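You operate a simulated robot arm through the tools that you are given. There is no shell and no other tool.

You run a simulated robot arm. Do the job below in one go: nothing can be reset, and whatever is moved stays where it is left.

JOB
Put the black plug into the blue socket and switch it on.
Fine: the socket was left on: switch it off and lift the white cloth that covers it on to the long belt before the plug goes in. Set down upright: white cloth.
Where things are to end (x, y in the base frame): white cloth within 60 mm of [780, 300].

It is judged by the outcome, as a careful person would: the job done as asked, and still so three seconds after it is handed in. It fails if anything else is knocked over, pushed out of place, dropped, spilled or broken. A push-on lid holds only when it is set on centred and level and pressed home; a screw cap is set on level and turned clockwise until tight. Flat cloth is picked up by pressing the open fingertips on it (5 to 10 N) and closing them slowly along it; thin cloth reads only 2 to 8 mm in the jaws.

ROBOT AND FRAMES
A 7-joint arm with a two-finger parallel gripper, fixed in place. Base frame: the origin is at the foot of the arm, x ahead of it, y to its left, z up; the work surface is at about z = 750. Units: mm, degrees, N and s.
With the tool pointing down near the work surface it reaches from about 480 to 920 mm from the base axis. Its first joint turns from -115.0 to 115.0 degrees. Payload 3.91 kg.
The TCP is the grasp point between the finger pads, 30 mm short of the fingertips. In the tool frame z runs along the fingers and y along their closing line. The gripper opens to 110 mm. The fingers are 20 mm wide and 10 mm thick; the gripper's body (48 by 112 mm) begins 55 mm behind the TCP.
Orientation is that of the tool frame in the base frame, as a unit quaternion [x, y, z, w]. With the fingers straight down and closing along the base's y, the tool's x points along the base's -x, its y along +y and its z along -z.

CONTROLS
- The arm moves only by the tool drive_tool. Its argument "rows" is a list of rows, each an object (a shift or turn left out is 0, a gripper value left out holds the last) with "xyz": the shift along the tool's x, y, z in mm, a list of three; "delta_rot": the turn, a rotation vector about the tool's x, y, z in degrees, a list of three; "claw": the gripper command, from -1 (shut) to 1 (fully open), values between in proportion. In form: [{"xyz": [x, y, z], "delta_rot": [rx, ry, rz], "claw": claw}, ...]. A call has 1 to 20 rows; each row shifts and turns the commanded pose from where the row before left it, along the tool's axes as they then stand. Rows are played at 5 a second. More than 50 mm and 8.6 degrees between two rows, or a gripper value outside its range, and nothing of the call is played. A pose out of reach is approached as far as the arm can. The call stops where the force on the tool passes 90 N (or 10 N more than at its start, if that is more) or the arm is blocked; 0.2 s more then pass. The fingers move at their own pace (about 153 mm/s each) and stop on an object; they squeeze with about 20 N. The grip force told is the motor's: it shows also when the fingers shut on nothing. Time passes only in rows, and 0.2 s behind the last, so rows that do not move let the fingers close. The reply holds the time, the measured pose of the TCP, the force on the tool along the base axes, the opening and the grip force, in the units named above and with some noise, with the torque about the TCP (base axes, N m) and any sound that the robot's microphone picked up.
- Cameras (640 x 400 px; columns grow to the right, rows downward): "scene" is fixed at [48.9, 652, 1331.3]; the picture's right is [-0.65, -0.76, 0.00], its down [-0.45, 0.38, -0.81] and it looks along [0.62, -0.52, -0.59] (base axes); focal length 369 px, centre (320, 200). "wrist" rides on the gripper at [72, 17, -103] in the tool frame; the picture's right is [-0.23, 0.97, 0.00], its down [-0.76, -0.18, -0.62] and it looks along [-0.61, -0.14, 0.78] (tool axes); focal length 222 px, centre (320, 200). There is no depth. A picture from a camera that has moved, and an enlarged one, comes with that camera's place and axes in the base frame and with its lens.
- get_image(camera): a new picture of that camera. It takes no simulated time.
- slide_trunk(by): slides the trunk up (or, below 0, down) by that many mm; the arm rides with it, the base frame stays. It gives what a move gives, with no picture.
- zoom(camera, box): a new picture of the part [left, top, right, bottom] of that camera's present view, enlarged. It takes no simulated time.
- close_job(): hands the job in; it is judged then, once.

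Nothing tells you positions but the pictures and the camera data. Unless the task says otherwise, let go and move clear before handing in.

The tools are called after "Emit:" as name(argument=value, ...) on one line, values as JSON. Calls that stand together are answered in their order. drive_tool: Moves the arm, as the interface text tells. Its arguments: {"type":"object","properties":{"rows":{"type":"array"}},"required":["rows"]} The other tools are called the same way: slide_trunk (by) slides the trunk up or down; get_image (camera) takes a picture; zoom (camera, box) takes an enlarged picture of a part of a camera's view; close_job () hands the job in.

At the start:

```text
time_s: 0.0
ee_pos: [625.7, 233.5, 1004.4]
tool_rot: [0.001, 1.0, 0.0, 0.0]
force: [-0.5, -0.2, 0.0]
ft_torque: [-0.02, -0.01, 0.04]
width: 109.8
gripper_force: 0.1
trunk travel left (down, up): [-650.0, 340.0]
```

scene: 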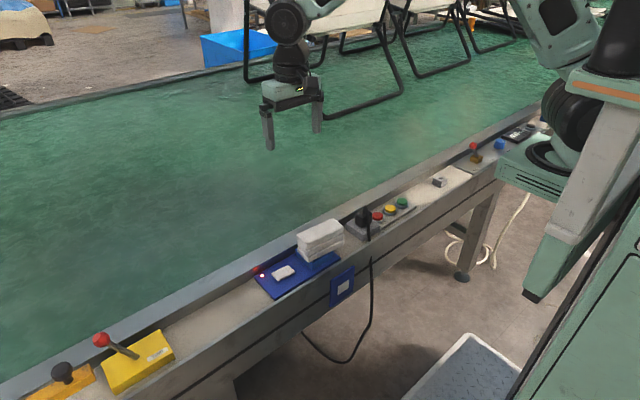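
wrist: 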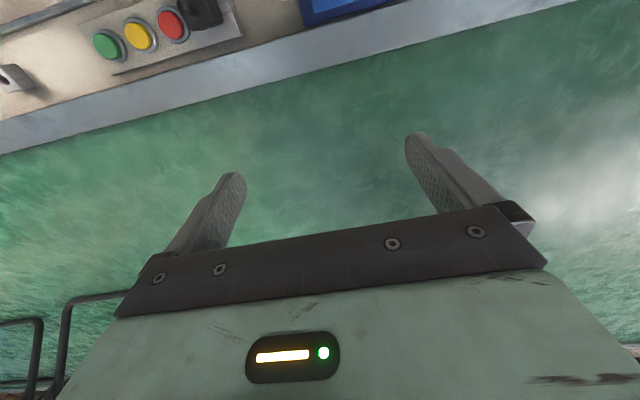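

I see a green belt with a steel ledge in front of it, and on the ledge a blue panel with a folded white cloth on it, plus a black plug on a cord by the coloured buttons. I'll look closer before moving.

Emit:
zoom(camera="scene", box=[230, 190, 430, 315])

Emit:
zoom(camera="scene", box=[240, 205, 360, 280])

Emit:
zoom(camera="scene", box=[340, 180, 440, 242])

Emit:
zoom(camera="wrist", box=[0, 0, 400, 150])

```text
3.20 times, centred on (330, 252) of scene
camera zoom: at [48.9, 652.0, 1331.3], right [-0.65, -0.76, 0.0], down [-0.45, 0.38, -0.81], along [0.62, -0.52, -0.59], focal length 1180 px, centre (288, 32)
```

zoom: 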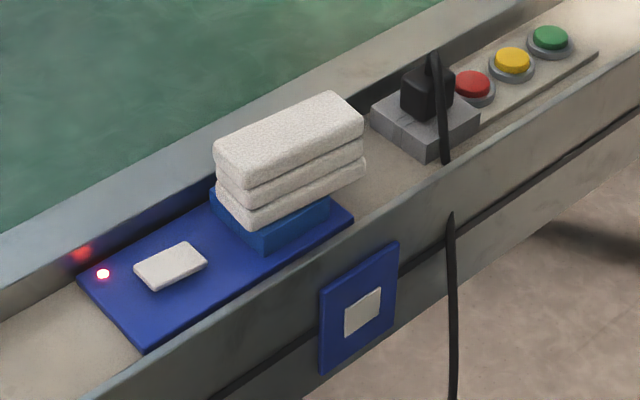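

```text
5.33 times, centred on (300, 242) of scene
camera zoom: at [48.9, 652.0, 1331.3], right [-0.65, -0.76, 0.0], down [-0.45, 0.38, -0.81], along [0.62, -0.52, -0.59], focal length 1966 px, centre (427, -27)
```

zoom: 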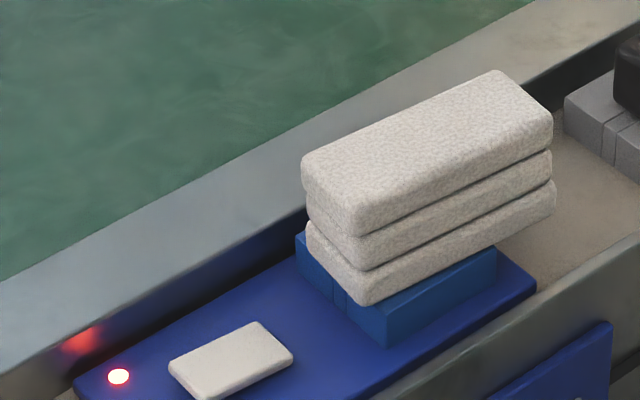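

```text
6.40 times, centred on (390, 211) of scene
camera zoom: at [48.9, 652.0, 1331.3], right [-0.65, -0.76, 0.0], down [-0.45, 0.38, -0.81], along [0.62, -0.52, -0.59], focal length 2360 px, centre (-128, 130)
```

zoom: 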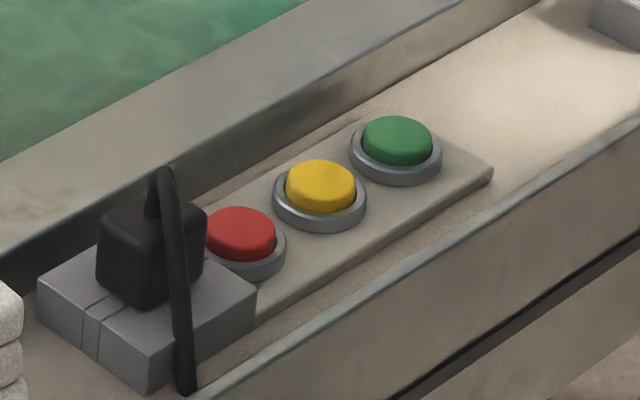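

```text
1.60 times, centred on (200, 75) of wrist
camera zoom: at [551.6, 250.3, 1107.6], right [0.23, 0.97, 0.0], down [0.76, -0.18, 0.62], along [0.61, -0.14, -0.78], focal length 355 px, centre (512, 400)
```

zoom: 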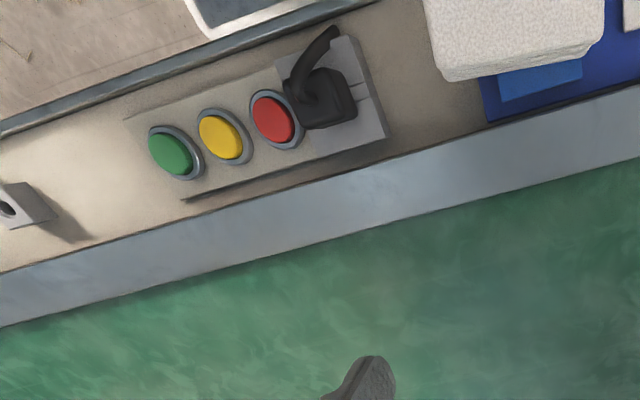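

Ledge and objects are nearer the arm than the gripper. I take more views from the wrist camera to pin positions.

Emit:
zoom(camera="wrist", box=[140, 0, 460, 120])

Emit:
drive_tool(rows=[{"xyz": [0, 0, 0], "delta_rot": [0, 0, 8]}, {"delta_rot": [0, 0, 8]}, {"delta_rot": [0, 0, 8]}, {"delta_rot": [0, 0, 8]}, {"delta_rot": [0, 0, 8]}, {"delta_rot": [0, 0, 8]}, {"delta_rot": [0, 0, 8]}, {"delta_rot": [0, 0, 8]}, {"delta_rot": [0, 0, 8]}, {"delta_rot": [0, 0, 8]}, {"delta_rot": [0, 0, 8]}])

Emit:
get_image(camera="wrist")

```text
2.00 times, centred on (300, 60) of wrist
camera zoom: at [551.6, 250.3, 1107.6], right [0.23, 0.97, 0.0], down [0.76, -0.18, 0.62], along [0.61, -0.14, -0.78], focal length 444 px, centre (360, 480)
```

zoom: 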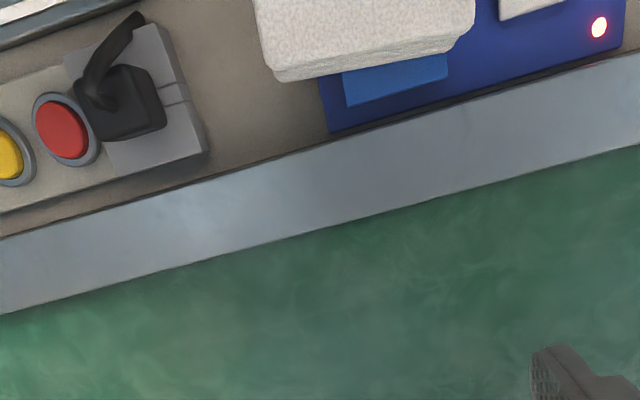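

```text
time_s: 2.4
ee_pos: [624.1, 233.0, 1004.1]
tool_rot: [0.695, 0.719, 0.0, 0.0]
force: [-0.1, 0.2, 0.2]
ft_torque: [0.0, 0.0, -0.02]
width: 110.1
gripper_force: 0.1
trunk travel left (down, up): [-650.0, 340.0]
```

```text
taken
camera wrist: at [638.6, 306.3, 1107.5], right [0.98, -0.2, 0.0], down [-0.15, -0.77, 0.62], along [-0.12, -0.61, -0.78], focal length 222 px, centre (320, 200)
```

wrist: 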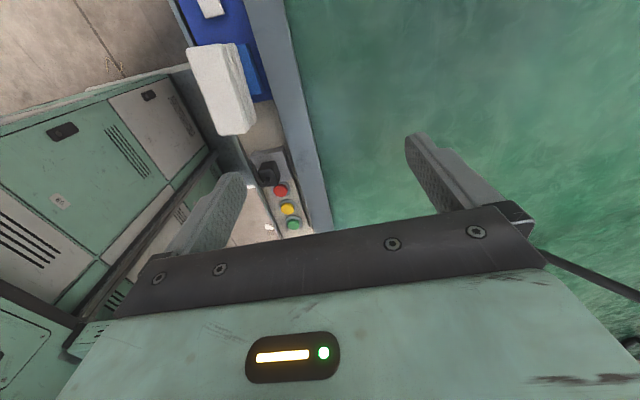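

The wrist camera now looks along the ledge. I move it to be above the socket for a better look.

Emit:
drive_tool(rows=[{"xyz": [40, -40, 0]}, {"xyz": [40, -30, 0]}, {"xyz": [40, 0, 0]}])

Emit:
get_image(camera="wrist")

Emit:
zoom(camera="wrist", box=[160, 0, 400, 150])

```text
refused: row 1 steps farther than a row can; nothing moved
```

```text
taken
camera wrist: at [638.6, 306.3, 1107.5], right [0.98, -0.2, 0.0], down [-0.15, -0.77, 0.62], along [-0.12, -0.61, -0.78], focal length 222 px, centre (320, 200)
```

wrist: 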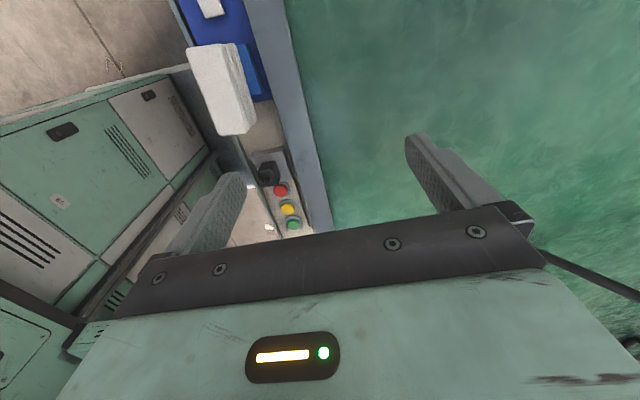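

```text
2.67 times, centred on (280, 75) of wrist
camera zoom: at [638.6, 306.3, 1107.5], right [0.98, -0.2, 0.0], down [-0.15, -0.77, 0.62], along [-0.12, -0.61, -0.78], focal length 592 px, centre (427, 533)
```

zoom: 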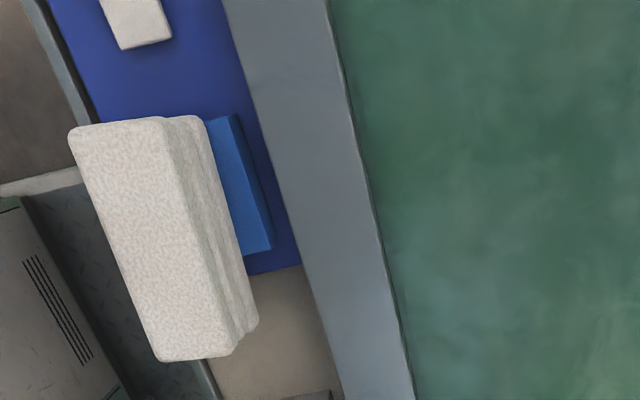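

Steps must be under 50 mm in total length; I resend with smaller ones.

Emit:
drive_tool(rows=[{"xyz": [35, -25, 0]}, {"xyz": [35, -25, 0]}, {"xyz": [40, -20, 0]}, {"xyz": [40, 0, 0]}])

Emit:
get_image(camera="wrist")

Emit:
zoom(camera="wrist", box=[160, 0, 400, 150])

```text
time_s: 3.4
ee_pos: [549.6, 380.3, 1003.9]
tool_rot: [0.695, 0.719, 0.001, 0.0]
force: [0.4, 0.0, -1.1]
ft_torque: [-0.01, 0.03, -0.01]
width: 109.9
gripper_force: 0.1
trunk travel left (down, up): [-650.0, 340.0]
```

```text
taken
camera wrist: at [563.9, 454.2, 1108.0], right [0.98, -0.19, 0.0], down [-0.15, -0.77, 0.62], along [-0.12, -0.61, -0.78], focal length 222 px, centre (320, 200)
```

wrist: 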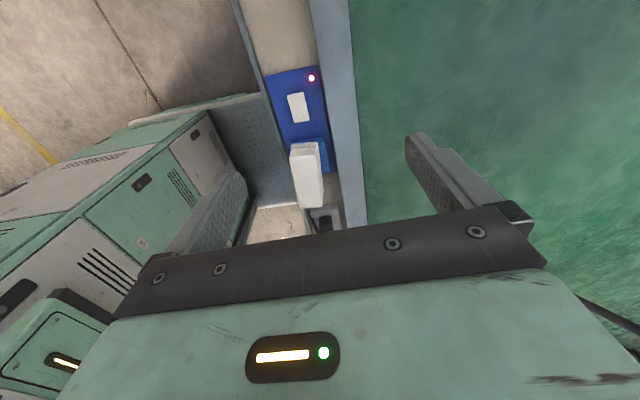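

```text
2.67 times, centred on (280, 75) of wrist
camera zoom: at [563.9, 454.2, 1108.0], right [0.98, -0.19, 0.0], down [-0.15, -0.77, 0.62], along [-0.12, -0.61, -0.78], focal length 592 px, centre (427, 533)
```

zoom: 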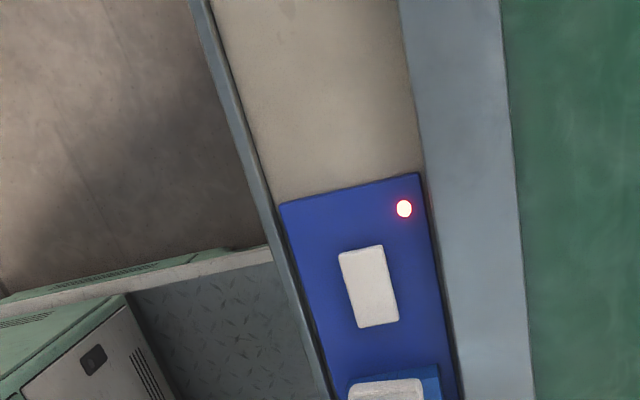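

The panel strip runs about x 470–550, y 236–409, with a white rocker near (510, 358), a lit red light and the socket block under the cloth near (513, 275). I look closer at the rocker tilt and the plug.

Emit:
zoom(camera="scene", box=[252, 255, 308, 290])

Emit:
zoom(camera="scene", box=[340, 195, 404, 235])

Emit:
zoom(camera="wrist", box=[256, 60, 352, 120])

Emit:
zoom(camera="scene", box=[290, 210, 354, 250])

```text
11.43 times, centred on (280, 272) of scene
camera zoom: at [48.9, 652.0, 1331.3], right [-0.65, -0.76, 0.0], down [-0.45, 0.38, -0.81], along [0.62, -0.52, -0.59], focal length 4214 px, centre (777, -629)
```

zoom: 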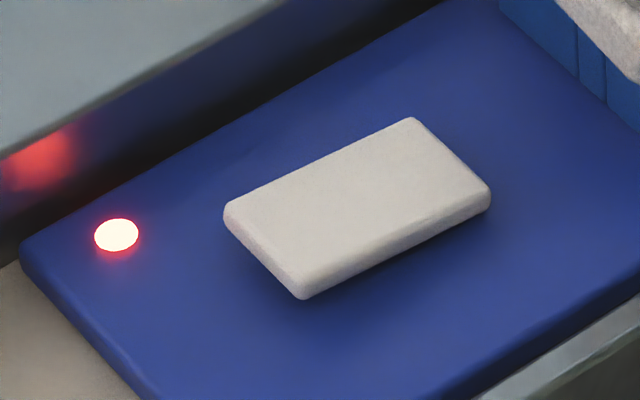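

```text
10.00 times, centred on (372, 215) of scene
camera zoom: at [48.9, 652.0, 1331.3], right [-0.65, -0.76, 0.0], down [-0.45, 0.38, -0.81], along [0.62, -0.52, -0.59], focal length 3687 px, centre (-200, 50)
```

zoom: 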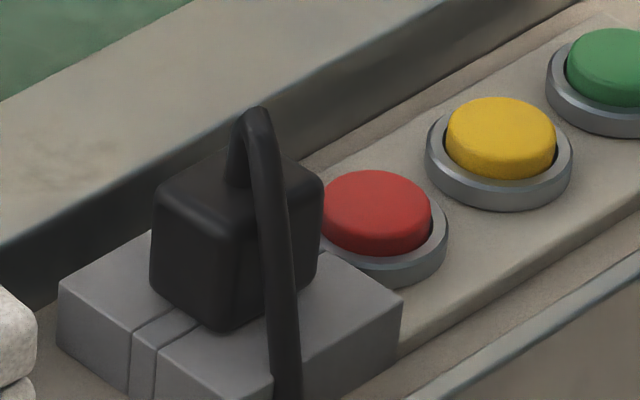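

```text
6.67 times, centred on (304, 90) of wrist
camera zoom: at [563.9, 454.2, 1108.0], right [0.98, -0.19, 0.0], down [-0.15, -0.77, 0.62], along [-0.12, -0.61, -0.78], focal length 1481 px, centre (427, 933)
```

zoom: 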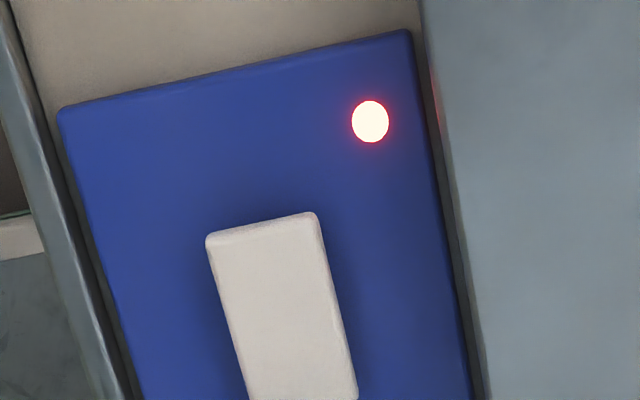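

```text
10.00 times, centred on (322, 230) of scene
camera zoom: at [48.9, 652.0, 1331.3], right [-0.65, -0.76, 0.0], down [-0.45, 0.38, -0.81], along [0.62, -0.52, -0.59], focal length 3687 px, centre (300, -100)
```

zoom: 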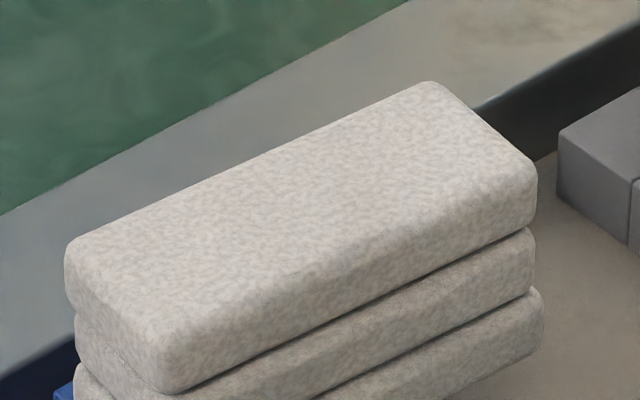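

The rocker's end toward the red light (+y) looks raised, so the end toward the socket is pressed in (on). I square the yaw, shut the fingers and come above the raised end at about (510, 371).

Emit:
drive_tool(rows=[{"delta_rot": [0, 0, 2], "claw": -1}, {"xyz": [-8, -39.5, 0]}, {"xyz": [0, 0, 45]}, {"xyz": [0, 0, 45]}, {"xyz": [0, 0, 45]}, {"xyz": [0, 0, 40]}, {}])

Emit:
get_image(camera="scene")

Emit:
zoom(camera="scene", box=[230, 190, 358, 270])

Emit:
get_image(camera="wrist")

```text
time_s: 5.0
ee_pos: [510.2, 373.3, 828.7]
tool_rot: [0.707, 0.707, 0.0, 0.0]
force: [-0.5, -0.7, 1.0]
ft_torque: [-0.03, -0.02, -0.02]
width: 0.3
gripper_force: 20.0
trunk travel left (down, up): [-650.0, 340.0]
```

```text
taken
```

scene: 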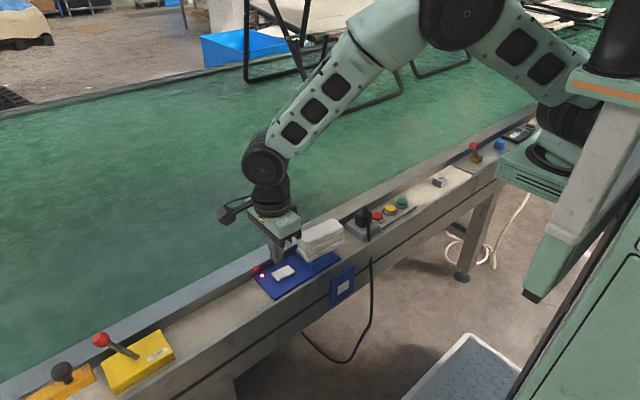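

```text
5.00 times, centred on (294, 230) of scene
camera zoom: at [48.9, 652.0, 1331.3], right [-0.65, -0.76, 0.0], down [-0.45, 0.38, -0.81], along [0.62, -0.52, -0.59], focal length 1844 px, centre (450, 50)
```

zoom: 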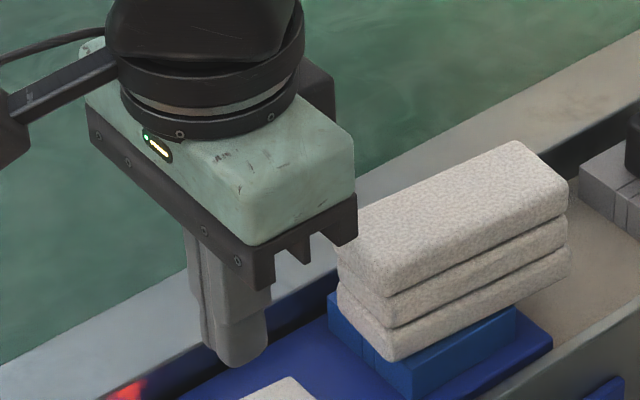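

```text
taken
camera wrist: at [526.3, 445.4, 932.5], right [0.97, -0.23, 0.0], down [-0.18, -0.76, 0.62], along [-0.14, -0.61, -0.78], focal length 222 px, centre (320, 200)
```

wrist: 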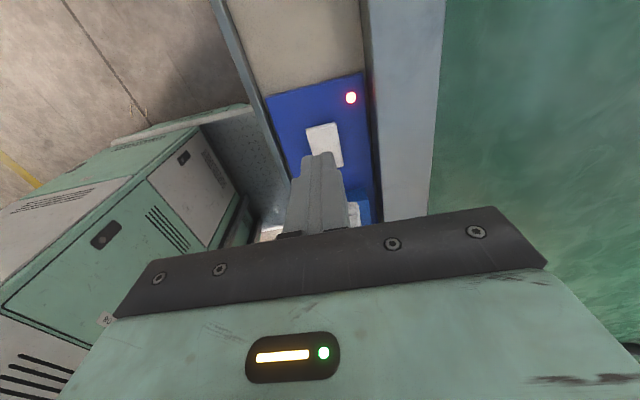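

The shut fingertips hang about 45 mm over the rocker. I check the alignment in the wrist view.

Emit:
zoom(camera="wrist", box=[250, 60, 410, 160])

Emit:
zoom(camera="scene", box=[248, 235, 328, 285])

```text
4.00 times, centred on (330, 110) of wrist
camera zoom: at [526.3, 445.4, 932.5], right [0.97, -0.23, 0.0], down [-0.18, -0.76, 0.62], along [-0.14, -0.61, -0.78], focal length 888 px, centre (280, 560)
```

zoom: 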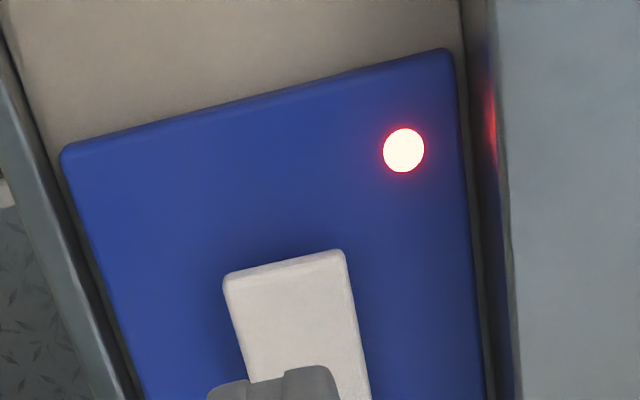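

```text
8.00 times, centred on (288, 260) of scene
camera zoom: at [48.9, 652.0, 1331.3], right [-0.65, -0.76, 0.0], down [-0.45, 0.38, -0.81], along [0.62, -0.52, -0.59], focal length 2950 px, centre (576, -280)
```

zoom: 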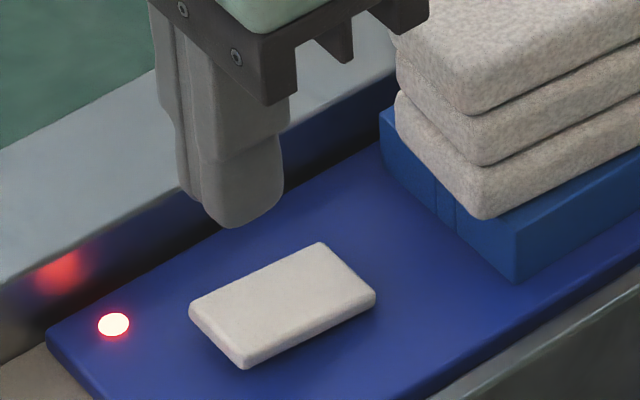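

Aligned: the raised end is at about y 381, x 512. I press down gently on it.

Emit:
drive_tool(rows=[{"xyz": [0, 2, 20]}, {"xyz": [0, 0, 20]}, {"xyz": [0, 0, 3]}, {"xyz": [0, 0, 2]}])

Emit:
zoom(camera="scene", box=[248, 235, 328, 285])

```text
time_s: 6.0
ee_pos: [511.5, 373.8, 784.2]
tool_rot: [0.707, 0.707, 0.0, -0.001]
force: [-0.4, 1.2, 2.2]
ft_torque: [0.05, 0.0, 0.01]
width: 0.0
gripper_force: 19.8
trunk travel left (down, up): [-650.0, 340.0]
```

```text
8.00 times, centred on (288, 260) of scene
camera zoom: at [48.9, 652.0, 1331.3], right [-0.65, -0.76, 0.0], down [-0.45, 0.38, -0.81], along [0.62, -0.52, -0.59], focal length 2950 px, centre (576, -280)
```

zoom: 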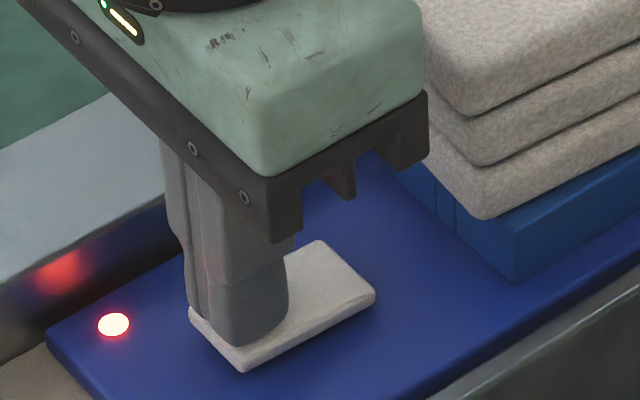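

Almost touching at z 784. I continue in small steps.

Emit:
drive_tool(rows=[{"xyz": [0, 0, 1.5]}, {"xyz": [0, 0, 1]}, {"xyz": [0, 0, 1]}, {"xyz": [0, 0, 1]}])

Emit:
zoom(camera="scene", box=[248, 235, 328, 285])

```text
time_s: 7.0
ee_pos: [511.4, 373.9, 782.7]
tool_rot: [0.707, 0.707, 0.002, -0.001]
force: [-4.2, -6.4, 35.8]
ft_torque: [-0.6, 0.12, 0.02]
width: 0.2
gripper_force: 20.1
trunk travel left (down, up): [-650.0, 340.0]
```

```text
8.00 times, centred on (288, 260) of scene
camera zoom: at [48.9, 652.0, 1331.3], right [-0.65, -0.76, 0.0], down [-0.45, 0.38, -0.81], along [0.62, -0.52, -0.59], focal length 2950 px, centre (576, -280)
```

zoom: 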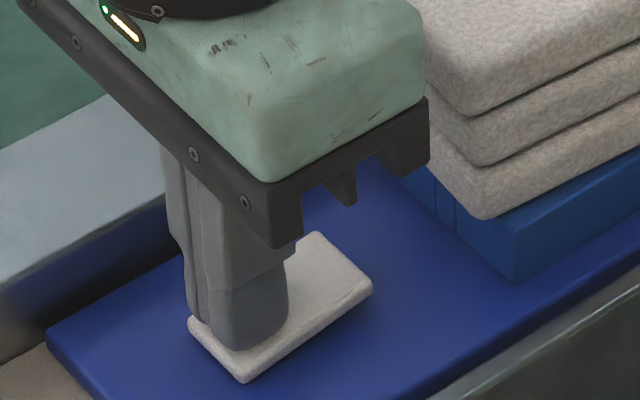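

The red light is out: the socket is off. I lift away and position above the cloth with the fingers open across x.

Emit:
drive_tool(rows=[{"xyz": [0, 0, -20]}, {"xyz": [0, 0, -45]}, {"xyz": [0, 0, -45]}, {"xyz": [0, 0, -45], "claw": 1}, {"xyz": [-45, 0, 0]}, {"xyz": [-45, -5, 0]}, {}])

Emit:
get_image(camera="wrist")

Emit:
zoom(camera="scene", box=[230, 190, 358, 270])

Emit:
zoom(camera="wrist", box=[220, 60, 420, 185])

```text
time_s: 8.6
ee_pos: [505.3, 282.2, 934.0]
tool_rot: [0.707, 0.707, 0.0, 0.0]
force: [-1.3, 0.6, 0.0]
ft_torque: [0.01, 0.0, 0.0]
width: 110.2
gripper_force: 0.2
trunk travel left (down, up): [-650.0, 340.0]
```

```text
taken
camera wrist: at [523.2, 355.8, 1037.6], right [0.97, -0.23, 0.0], down [-0.18, -0.76, 0.62], along [-0.14, -0.61, -0.78], focal length 222 px, centre (320, 200)
```

wrist: 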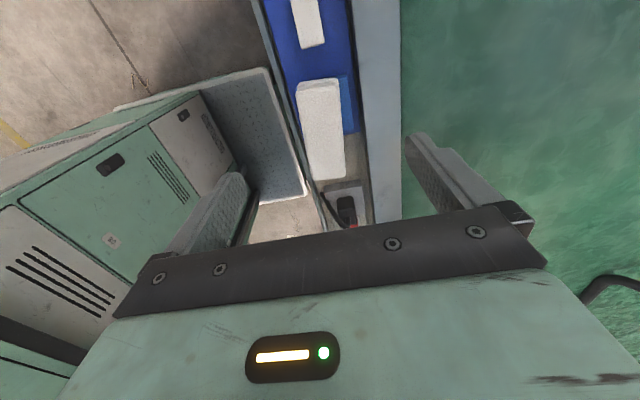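

```text
5.00 times, centred on (294, 230) of scene
camera zoom: at [48.9, 652.0, 1331.3], right [-0.65, -0.76, 0.0], down [-0.45, 0.38, -0.81], along [0.62, -0.52, -0.59], focal length 1844 px, centre (450, 50)
```

zoom: 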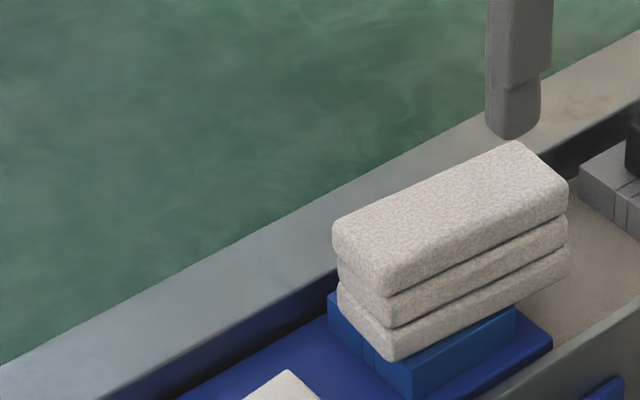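

```text
3.20 times, centred on (320, 122) of wrist
camera zoom: at [523.2, 355.8, 1037.6], right [0.97, -0.23, 0.0], down [-0.18, -0.76, 0.62], along [-0.14, -0.61, -0.78], focal length 711 px, centre (320, 448)
```

zoom: 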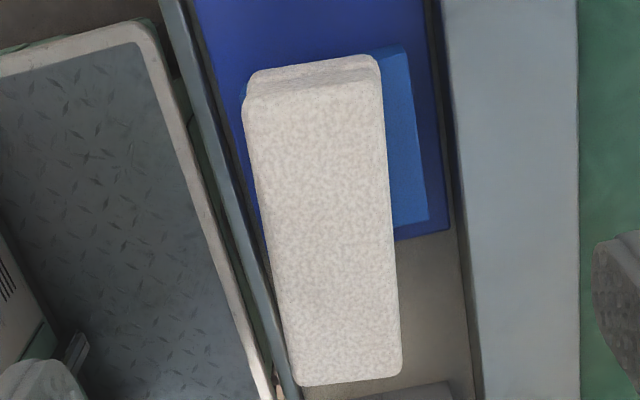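

The cloth is a folded stack about 41 × 102 mm, top at z≈810, centred near (504, 258), turned about 6.6° clockwise. I align with it and go down around it with tips at about z 770.

Emit:
drive_tool(rows=[{"xyz": [-24, -1, 0], "claw": 0.5}, {"delta_rot": [0, 0, 6.6]}, {"xyz": [0, 0, 45]}, {"xyz": [0, 0, 45]}, {"xyz": [0, 0, 25]}, {}])

Emit:
zoom(camera="scene", box=[230, 190, 390, 290])

Emit:
get_image(camera="wrist")

```text
time_s: 10.0
ee_pos: [504.3, 259.8, 818.3]
tool_rot: [0.747, 0.665, 0.0, 0.0]
force: [-0.7, 1.2, -0.3]
ft_torque: [0.0, 0.01, -0.01]
width: 82.6
gripper_force: 0.1
trunk travel left (down, up): [-650.0, 340.0]
```

```text
4.00 times, centred on (310, 240) of scene
camera zoom: at [48.9, 652.0, 1331.3], right [-0.65, -0.76, 0.0], down [-0.45, 0.38, -0.81], along [0.62, -0.52, -0.59], focal length 1475 px, centre (360, 40)
```

zoom: 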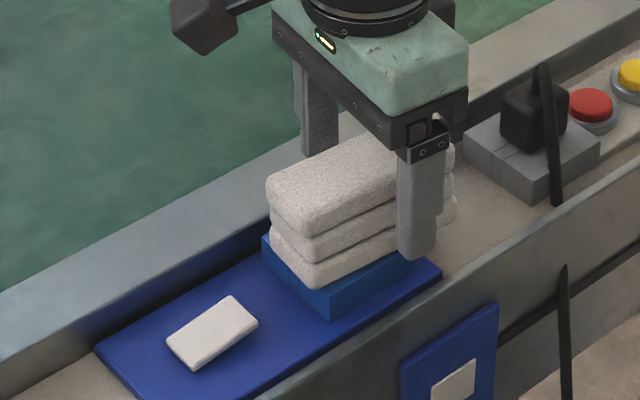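

```text
taken
camera wrist: at [529.7, 329.8, 922.0], right [0.94, -0.34, 0.0], down [-0.26, -0.74, 0.62], along [-0.21, -0.59, -0.78], focal length 222 px, centre (320, 200)
```

wrist: 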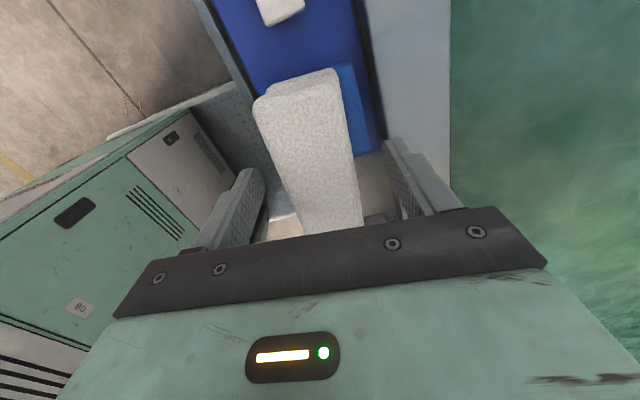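

Fingers straddle the stack. I descend 22 mm more, then close.

Emit:
drive_tool(rows=[{"xyz": [0, 0, 12]}, {"xyz": [0, 0, 10]}, {"claw": 0.0}, {"claw": -0.2}, {"claw": -0.35}, {"claw": -1}, {}, {}])

Emit:
zoom(camera="scene", box=[230, 190, 390, 290])

```text
time_s: 11.8
ee_pos: [506.0, 260.0, 797.0]
tool_rot: [0.747, 0.665, 0.0, 0.0]
force: [-0.2, 0.3, -0.2]
ft_torque: [0.03, 0.01, 0.01]
width: 44.9
gripper_force: 20.2
trunk travel left (down, up): [-650.0, 340.0]
```

```text
4.00 times, centred on (310, 240) of scene
camera zoom: at [48.9, 652.0, 1331.3], right [-0.65, -0.76, 0.0], down [-0.45, 0.38, -0.81], along [0.62, -0.52, -0.59], focal length 1475 px, centre (360, 40)
```

zoom: 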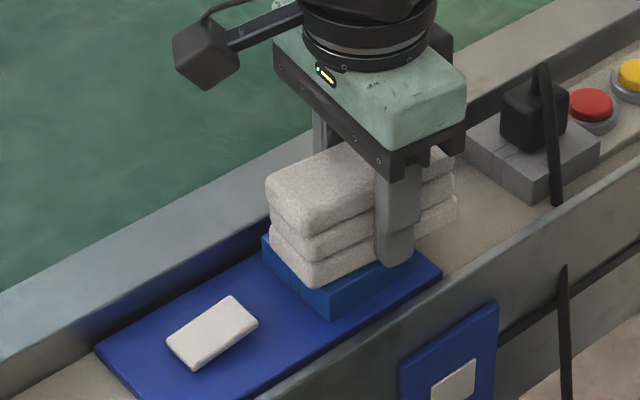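

Gripped at 44.9 mm width. I lift straight up slowly.

Emit:
drive_tool(rows=[{"xyz": [0, 0, -5]}, {"xyz": [0, 0, -10]}, {"xyz": [0, 0, -20]}, {"xyz": [0, 0, -25]}, {"xyz": [0, 0, -25]}, {}])

Emit:
get_image(camera="scene")

Emit:
zoom(camera="scene", box=[230, 170, 390, 270])

```text
time_s: 13.2
ee_pos: [506.8, 258.3, 882.6]
tool_rot: [0.746, 0.665, 0.0, 0.0]
force: [-0.8, 0.3, -0.7]
ft_torque: [0.0, 0.0, 0.02]
width: 44.4
gripper_force: 19.8
trunk travel left (down, up): [-650.0, 340.0]
```

```text
taken
```

scene: 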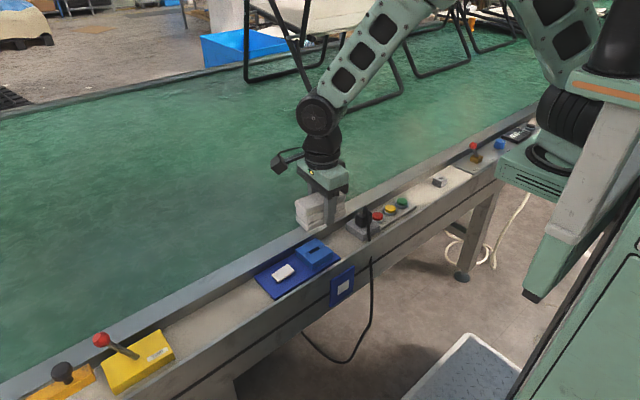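

```text
4.00 times, centred on (310, 220) of scene
camera zoom: at [48.9, 652.0, 1331.3], right [-0.65, -0.76, 0.0], down [-0.45, 0.38, -0.81], along [0.62, -0.52, -0.59], focal length 1475 px, centre (360, 120)
```

zoom: 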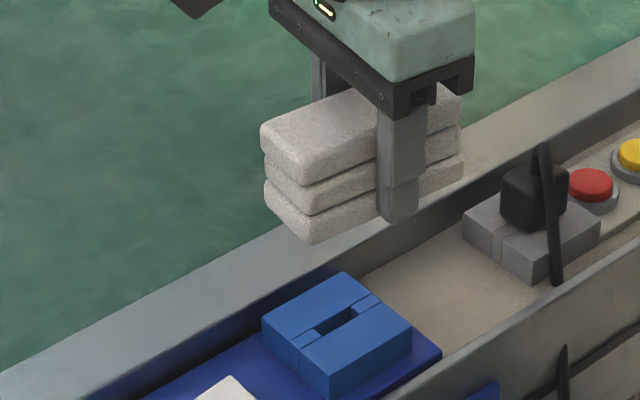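

The whole stack came up together and the socket with its slot is clear. I carry the cloth over to the belt at (780, 300).

Emit:
drive_tool(rows=[{"delta_rot": [0, 0, -3.3]}, {"delta_rot": [0, 0, -3.3]}, {"xyz": [6, 30, 0]}, {"xyz": [6, 35, 0]}, {"xyz": [6, 35, 0]}, {"xyz": [6, 35, 0]}, {"xyz": [6, 35, 0]}, {"xyz": [4, 35, 0]}, {"xyz": [4, 35, 0]}, {"xyz": [4, 33, 0]}, {}])

Emit:
get_image(camera="scene")

Emit:
zoom(camera="scene", box=[260, 200, 420, 300])

Emit:
get_image(camera="wrist")

```text
time_s: 15.6
ee_pos: [778.2, 299.5, 880.6]
tool_rot: [0.706, 0.708, 0.0, 0.0]
force: [0.5, -0.7, 0.0]
ft_torque: [0.0, 0.01, -0.02]
width: 44.6
gripper_force: 20.0
trunk travel left (down, up): [-650.0, 340.0]
```

```text
taken
```

scene: 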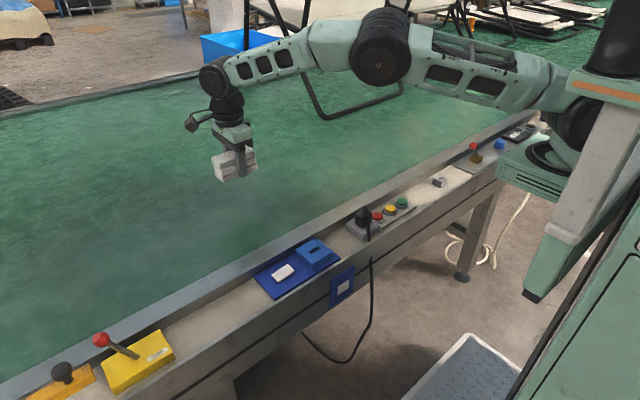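

```text
4.00 times, centred on (340, 250) of scene
camera zoom: at [48.9, 652.0, 1331.3], right [-0.65, -0.76, 0.0], down [-0.45, 0.38, -0.81], along [0.62, -0.52, -0.59], focal length 1475 px, centre (240, 0)
```

zoom: 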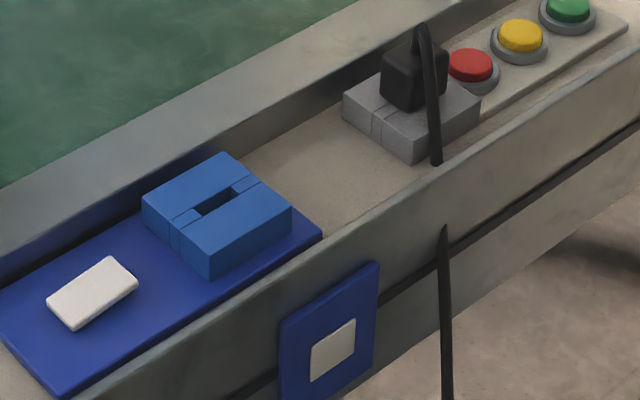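

```text
taken
camera wrist: at [795.5, 373.2, 985.1], right [0.97, -0.23, 0.0], down [-0.18, -0.76, 0.62], along [-0.14, -0.61, -0.78], focal length 222 px, centre (320, 200)
```

wrist: 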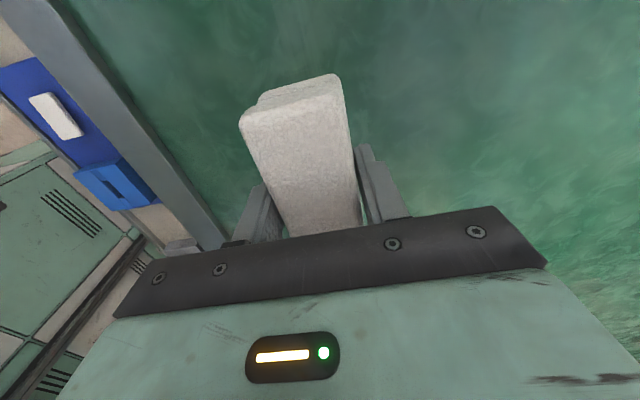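

Over the target. I lower toward the belt, slowing down before contact.

Emit:
drive_tool(rows=[{"xyz": [0, 1.5, 30]}, {"xyz": [0, 0, 30]}, {"xyz": [0, 0, 15]}, {"xyz": [0, 0, 4]}, {}])

Emit:
zoom(camera="scene", box=[170, 130, 298, 210])

```text
time_s: 16.8
ee_pos: [780.2, 300.9, 803.1]
tool_rot: [0.707, 0.707, -0.001, 0.0]
force: [-0.2, -0.1, -1.0]
ft_torque: [-0.02, -0.01, 0.01]
width: 44.8
gripper_force: 19.8
trunk travel left (down, up): [-650.0, 340.0]
```

```text
5.00 times, centred on (234, 170) of scene
camera zoom: at [48.9, 652.0, 1331.3], right [-0.65, -0.76, 0.0], down [-0.45, 0.38, -0.81], along [0.62, -0.52, -0.59], focal length 1844 px, centre (750, 350)
```

zoom: 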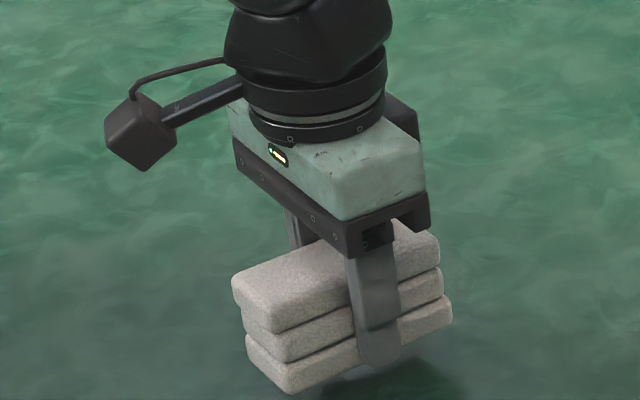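

Still a gap over the belt. I go down in 2–3 mm steps.

Emit:
drive_tool(rows=[{"xyz": [0, 0, 3]}, {"xyz": [0, 0, 3]}, {"xyz": [0, 0, 3]}, {"xyz": [0, 0, 2]}, {}])

Emit:
zoom(camera="scene", box=[170, 130, 298, 210])

```text
time_s: 18.0
ee_pos: [780.9, 301.3, 792.0]
tool_rot: [0.707, 0.707, 0.0, 0.0]
force: [0.7, -0.8, 0.3]
ft_torque: [-0.01, 0.02, 0.0]
width: 44.3
gripper_force: 20.0
trunk travel left (down, up): [-650.0, 340.0]
```

```text
5.00 times, centred on (234, 170) of scene
camera zoom: at [48.9, 652.0, 1331.3], right [-0.65, -0.76, 0.0], down [-0.45, 0.38, -0.81], along [0.62, -0.52, -0.59], focal length 1844 px, centre (750, 350)
```

zoom: 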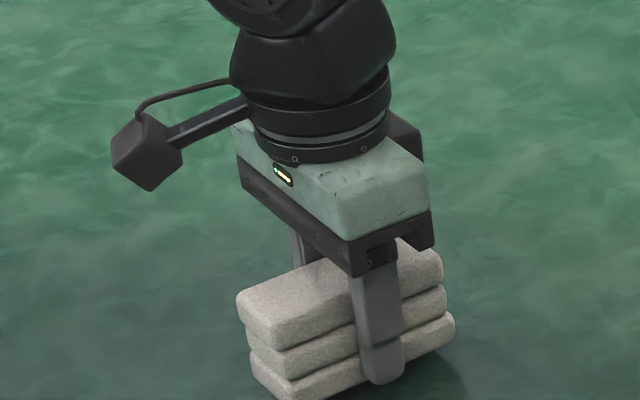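

Emit:
drive_tool(rows=[{"xyz": [0, 0, 2]}, {"xyz": [0, 0, 2]}, {}])

Emit:
zoom(camera="scene", box=[190, 150, 270, 200])

```text
time_s: 18.8
ee_pos: [780.5, 300.5, 788.2]
tool_rot: [0.707, 0.707, 0.0, 0.0]
force: [0.7, -1.0, -0.2]
ft_torque: [0.02, 0.01, -0.01]
width: 44.5
gripper_force: 20.3
trunk travel left (down, up): [-650.0, 340.0]
```

```text
8.00 times, centred on (230, 175) of scene
camera zoom: at [48.9, 652.0, 1331.3], right [-0.65, -0.76, 0.0], down [-0.45, 0.38, -0.81], along [0.62, -0.52, -0.59], focal length 2950 px, centre (1040, 400)
```

zoom: 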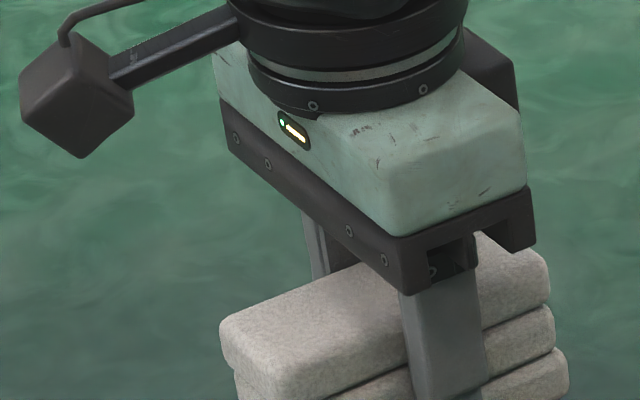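

The cloth still has no contact force; I continue down gently.

Emit:
drive_tool(rows=[{"xyz": [0, 0, 2]}, {"xyz": [0, 0, 1.5]}, {}])

Emit:
zoom(camera="scene", box=[190, 175, 270, 225])

```text
time_s: 19.6
ee_pos: [781.2, 300.6, 784.5]
tool_rot: [0.707, 0.707, 0.0, 0.0]
force: [0.4, 0.7, -0.9]
ft_torque: [0.03, 0.0, -0.01]
width: 44.3
gripper_force: 20.6
trunk travel left (down, up): [-650.0, 340.0]
```

```text
8.00 times, centred on (230, 200) of scene
camera zoom: at [48.9, 652.0, 1331.3], right [-0.65, -0.76, 0.0], down [-0.45, 0.38, -0.81], along [0.62, -0.52, -0.59], focal length 2950 px, centre (1040, 200)
```

zoom: 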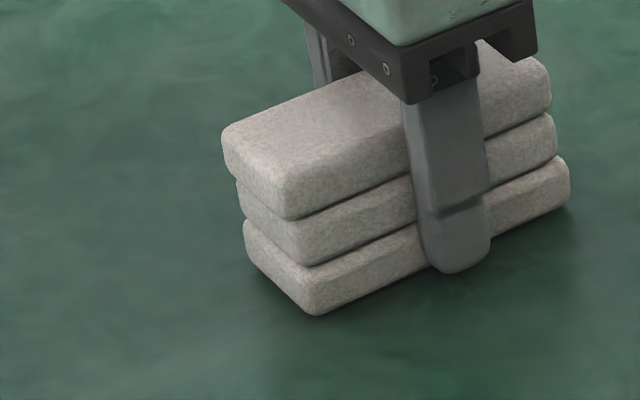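

Emit:
drive_tool(rows=[{"xyz": [0, 0, 1]}, {"xyz": [0, 0, 1]}, {}])

Emit:
drive_tool(rows=[{"xyz": [0, 0, 1]}, {"xyz": [0, 0, 1]}, {}])

Emit:
zoom(camera="scene", box=[190, 175, 270, 225])

```text
time_s: 20.4
ee_pos: [780.4, 301.1, 783.0]
tool_rot: [0.707, 0.707, 0.001, 0.0]
force: [0.0, -0.4, -0.1]
ft_torque: [0.05, 0.01, 0.02]
width: 44.3
gripper_force: 19.9
trunk travel left (down, up): [-650.0, 340.0]
```

```text
time_s: 21.2
ee_pos: [779.5, 300.6, 782.3]
tool_rot: [0.707, 0.707, 0.001, 0.0]
force: [-1.8, -1.2, 13.8]
ft_torque: [-0.21, 0.19, 0.0]
width: 44.6
gripper_force: 19.6
trunk travel left (down, up): [-650.0, 340.0]
```

```text
8.00 times, centred on (230, 200) of scene
camera zoom: at [48.9, 652.0, 1331.3], right [-0.65, -0.76, 0.0], down [-0.45, 0.38, -0.81], along [0.62, -0.52, -0.59], focal length 2950 px, centre (1040, 200)
```

zoom: 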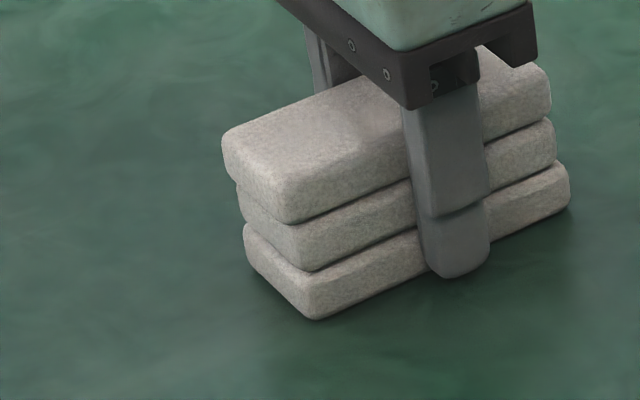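

Contact at z 782 with 14 N. I ease off half a millimetre, open slowly, and lift straight away.

Emit:
drive_tool(rows=[{"xyz": [0, 0, -0.8]}, {"claw": -0.1}, {"claw": 0.1}, {"claw": 0.4}, {}, {"xyz": [0, 0, -15]}, {"xyz": [0, 0, -40]}, {"xyz": [0, 0, -45]}, {"xyz": [0, 0, -40]}, {}])

Emit:
zoom(camera="scene", box=[170, 130, 298, 210])

Emit:
get_image(camera="wrist")

```text
time_s: 23.4
ee_pos: [779.6, 301.1, 920.5]
tool_rot: [0.707, 0.707, 0.0, 0.0]
force: [-0.2, -0.6, -0.9]
ft_torque: [-0.01, 0.0, 0.0]
width: 77.1
gripper_force: 0.0
trunk travel left (down, up): [-650.0, 340.0]
```

```text
5.00 times, centred on (234, 170) of scene
camera zoom: at [48.9, 652.0, 1331.3], right [-0.65, -0.76, 0.0], down [-0.45, 0.38, -0.81], along [0.62, -0.52, -0.59], focal length 1844 px, centre (750, 350)
```

zoom: 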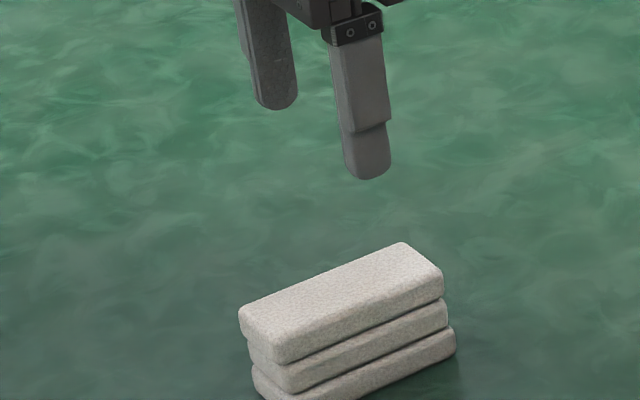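

```text
taken
camera wrist: at [796.4, 374.1, 1025.0], right [0.97, -0.23, 0.0], down [-0.18, -0.76, 0.62], along [-0.14, -0.61, -0.78], focal length 222 px, centre (320, 200)
```

wrist: 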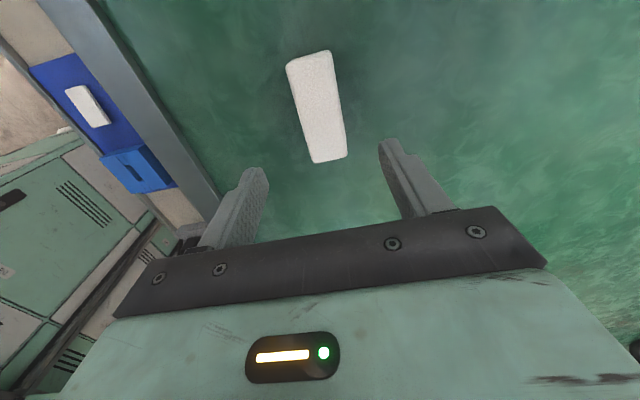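

The cloth stands upright on the belt at about (780, 301). Next I move back over the ledge to view the socket slot and the plug.

Emit:
drive_tool(rows=[{"xyz": [0, -40, -20]}, {"xyz": [0, -45, -10]}, {"xyz": [-10, -45, 0]}, {"xyz": [-15, -45, 0]}, {"xyz": [-15, -45, 0]}, {"xyz": [-25, -20, 0]}, {}])

Emit:
get_image(camera="wrist")

Emit:
zoom(camera="wrist", box=[220, 60, 380, 160])

Emit:
zoom(camera="wrist", box=[240, 130, 400, 230])

```text
time_s: 25.0
ee_pos: [539.8, 237.4, 950.5]
tool_rot: [0.707, 0.707, 0.001, 0.0]
force: [0.5, 0.5, -0.1]
ft_torque: [-0.01, 0.01, 0.03]
width: 77.1
gripper_force: 0.0
trunk travel left (down, up): [-650.0, 340.0]
```

```text
taken
camera wrist: at [556.7, 309.2, 1055.0], right [0.97, -0.23, 0.0], down [-0.18, -0.76, 0.62], along [-0.14, -0.61, -0.78], focal length 222 px, centre (320, 200)
```

wrist: 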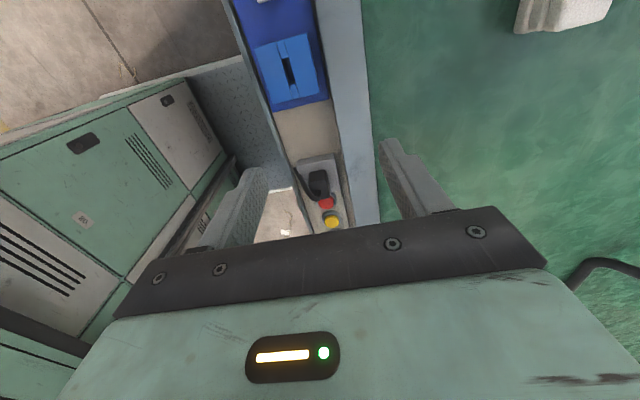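

```text
4.00 times, centred on (300, 110) of wrist
camera zoom: at [556.7, 309.2, 1055.0], right [0.97, -0.23, 0.0], down [-0.18, -0.76, 0.62], along [-0.14, -0.61, -0.78], focal length 888 px, centre (400, 560)
```

zoom: 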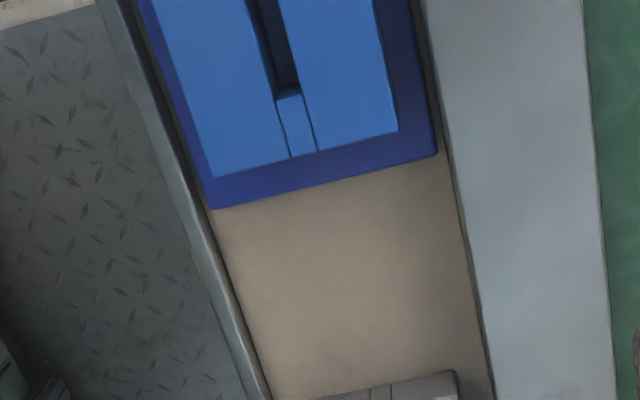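

```text
4.00 times, centred on (320, 180) of wrist
camera zoom: at [556.7, 309.2, 1055.0], right [0.97, -0.23, 0.0], down [-0.18, -0.76, 0.62], along [-0.14, -0.61, -0.78], focal length 888 px, centre (320, 280)
```

zoom: 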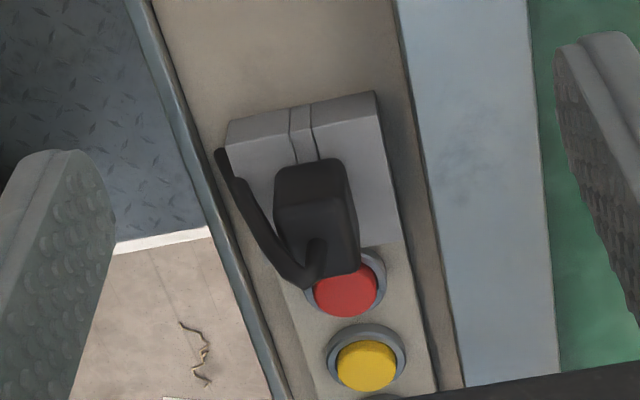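

The socket slot is near (511, 274), long in y, and the plug stands in the grey holder near (511, 118); both blocks look square to the base. I turn the tool so the fingers close along y (clear of the cord, which falls away to −x), and view the holder from above.

Emit:
drive_tool(rows=[{"delta_rot": [0, 0, -8.18]}, {"delta_rot": [0, 0, -8.18]}, {"delta_rot": [0, 0, -8.18]}, {"delta_rot": [0, 0, -8.18]}, {"delta_rot": [0, 0, -8.18]}, {"delta_rot": [0, 0, -8.18]}, {"delta_rot": [0, 0, -8.18]}, {"delta_rot": [0, 0, -8.18]}, {"delta_rot": [0, 0, -8.18]}, {"delta_rot": [0, 0, -8.18]}, {"delta_rot": [0, 0, -8.2]}, {"xyz": [-10, -40, 0]}, {"xyz": [-10, -40, 0]}, {"xyz": [0, -39, 0]}, {}])

Emit:
get_image(camera="wrist")

Emit:
zoom(camera="wrist", box=[230, 0, 390, 100])

Emit:
get_image(camera="scene")

```text
time_s: 28.2
ee_pos: [558.7, 117.3, 951.2]
tool_rot: [-0.001, 1.0, 0.0, -0.001]
force: [0.6, -0.2, -0.3]
ft_torque: [-0.01, 0.0, 0.01]
width: 76.9
gripper_force: 0.0
trunk travel left (down, up): [-650.0, 340.0]
```

```text
taken
camera wrist: at [487.5, 134.5, 1054.9], right [0.23, 0.97, 0.0], down [0.76, -0.18, 0.62], along [0.61, -0.14, -0.78], focal length 222 px, centre (320, 200)
```

wrist: 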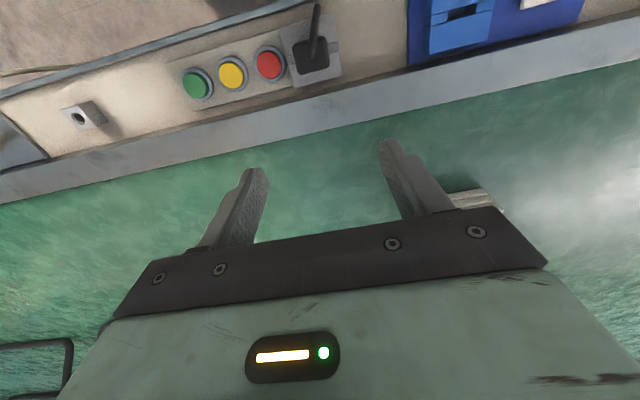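

```text
4.00 times, centred on (310, 50) of wrist
camera zoom: at [487.5, 134.5, 1054.9], right [0.23, 0.97, 0.0], down [0.76, -0.18, 0.62], along [0.61, -0.14, -0.78], focal length 888 px, centre (360, 800)
```

zoom: 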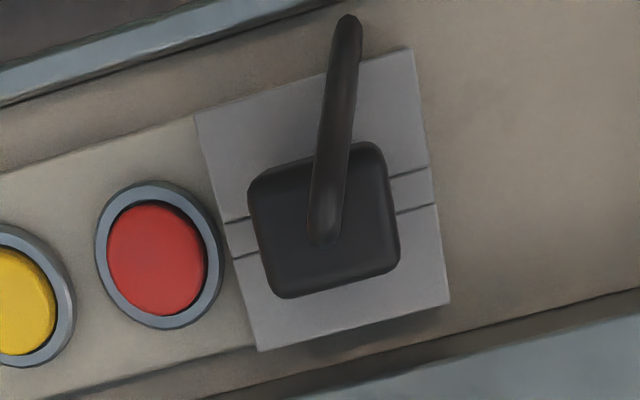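

```text
taken
```

scene: 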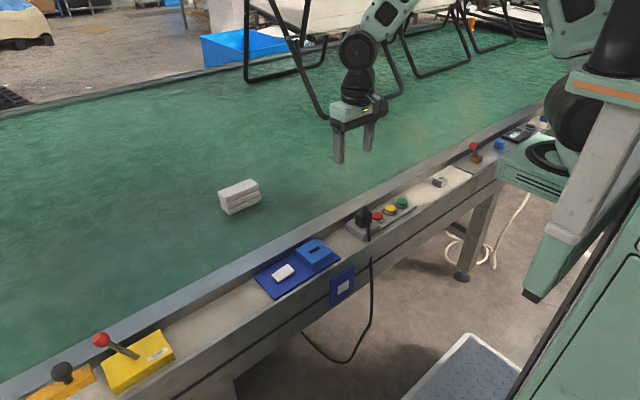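

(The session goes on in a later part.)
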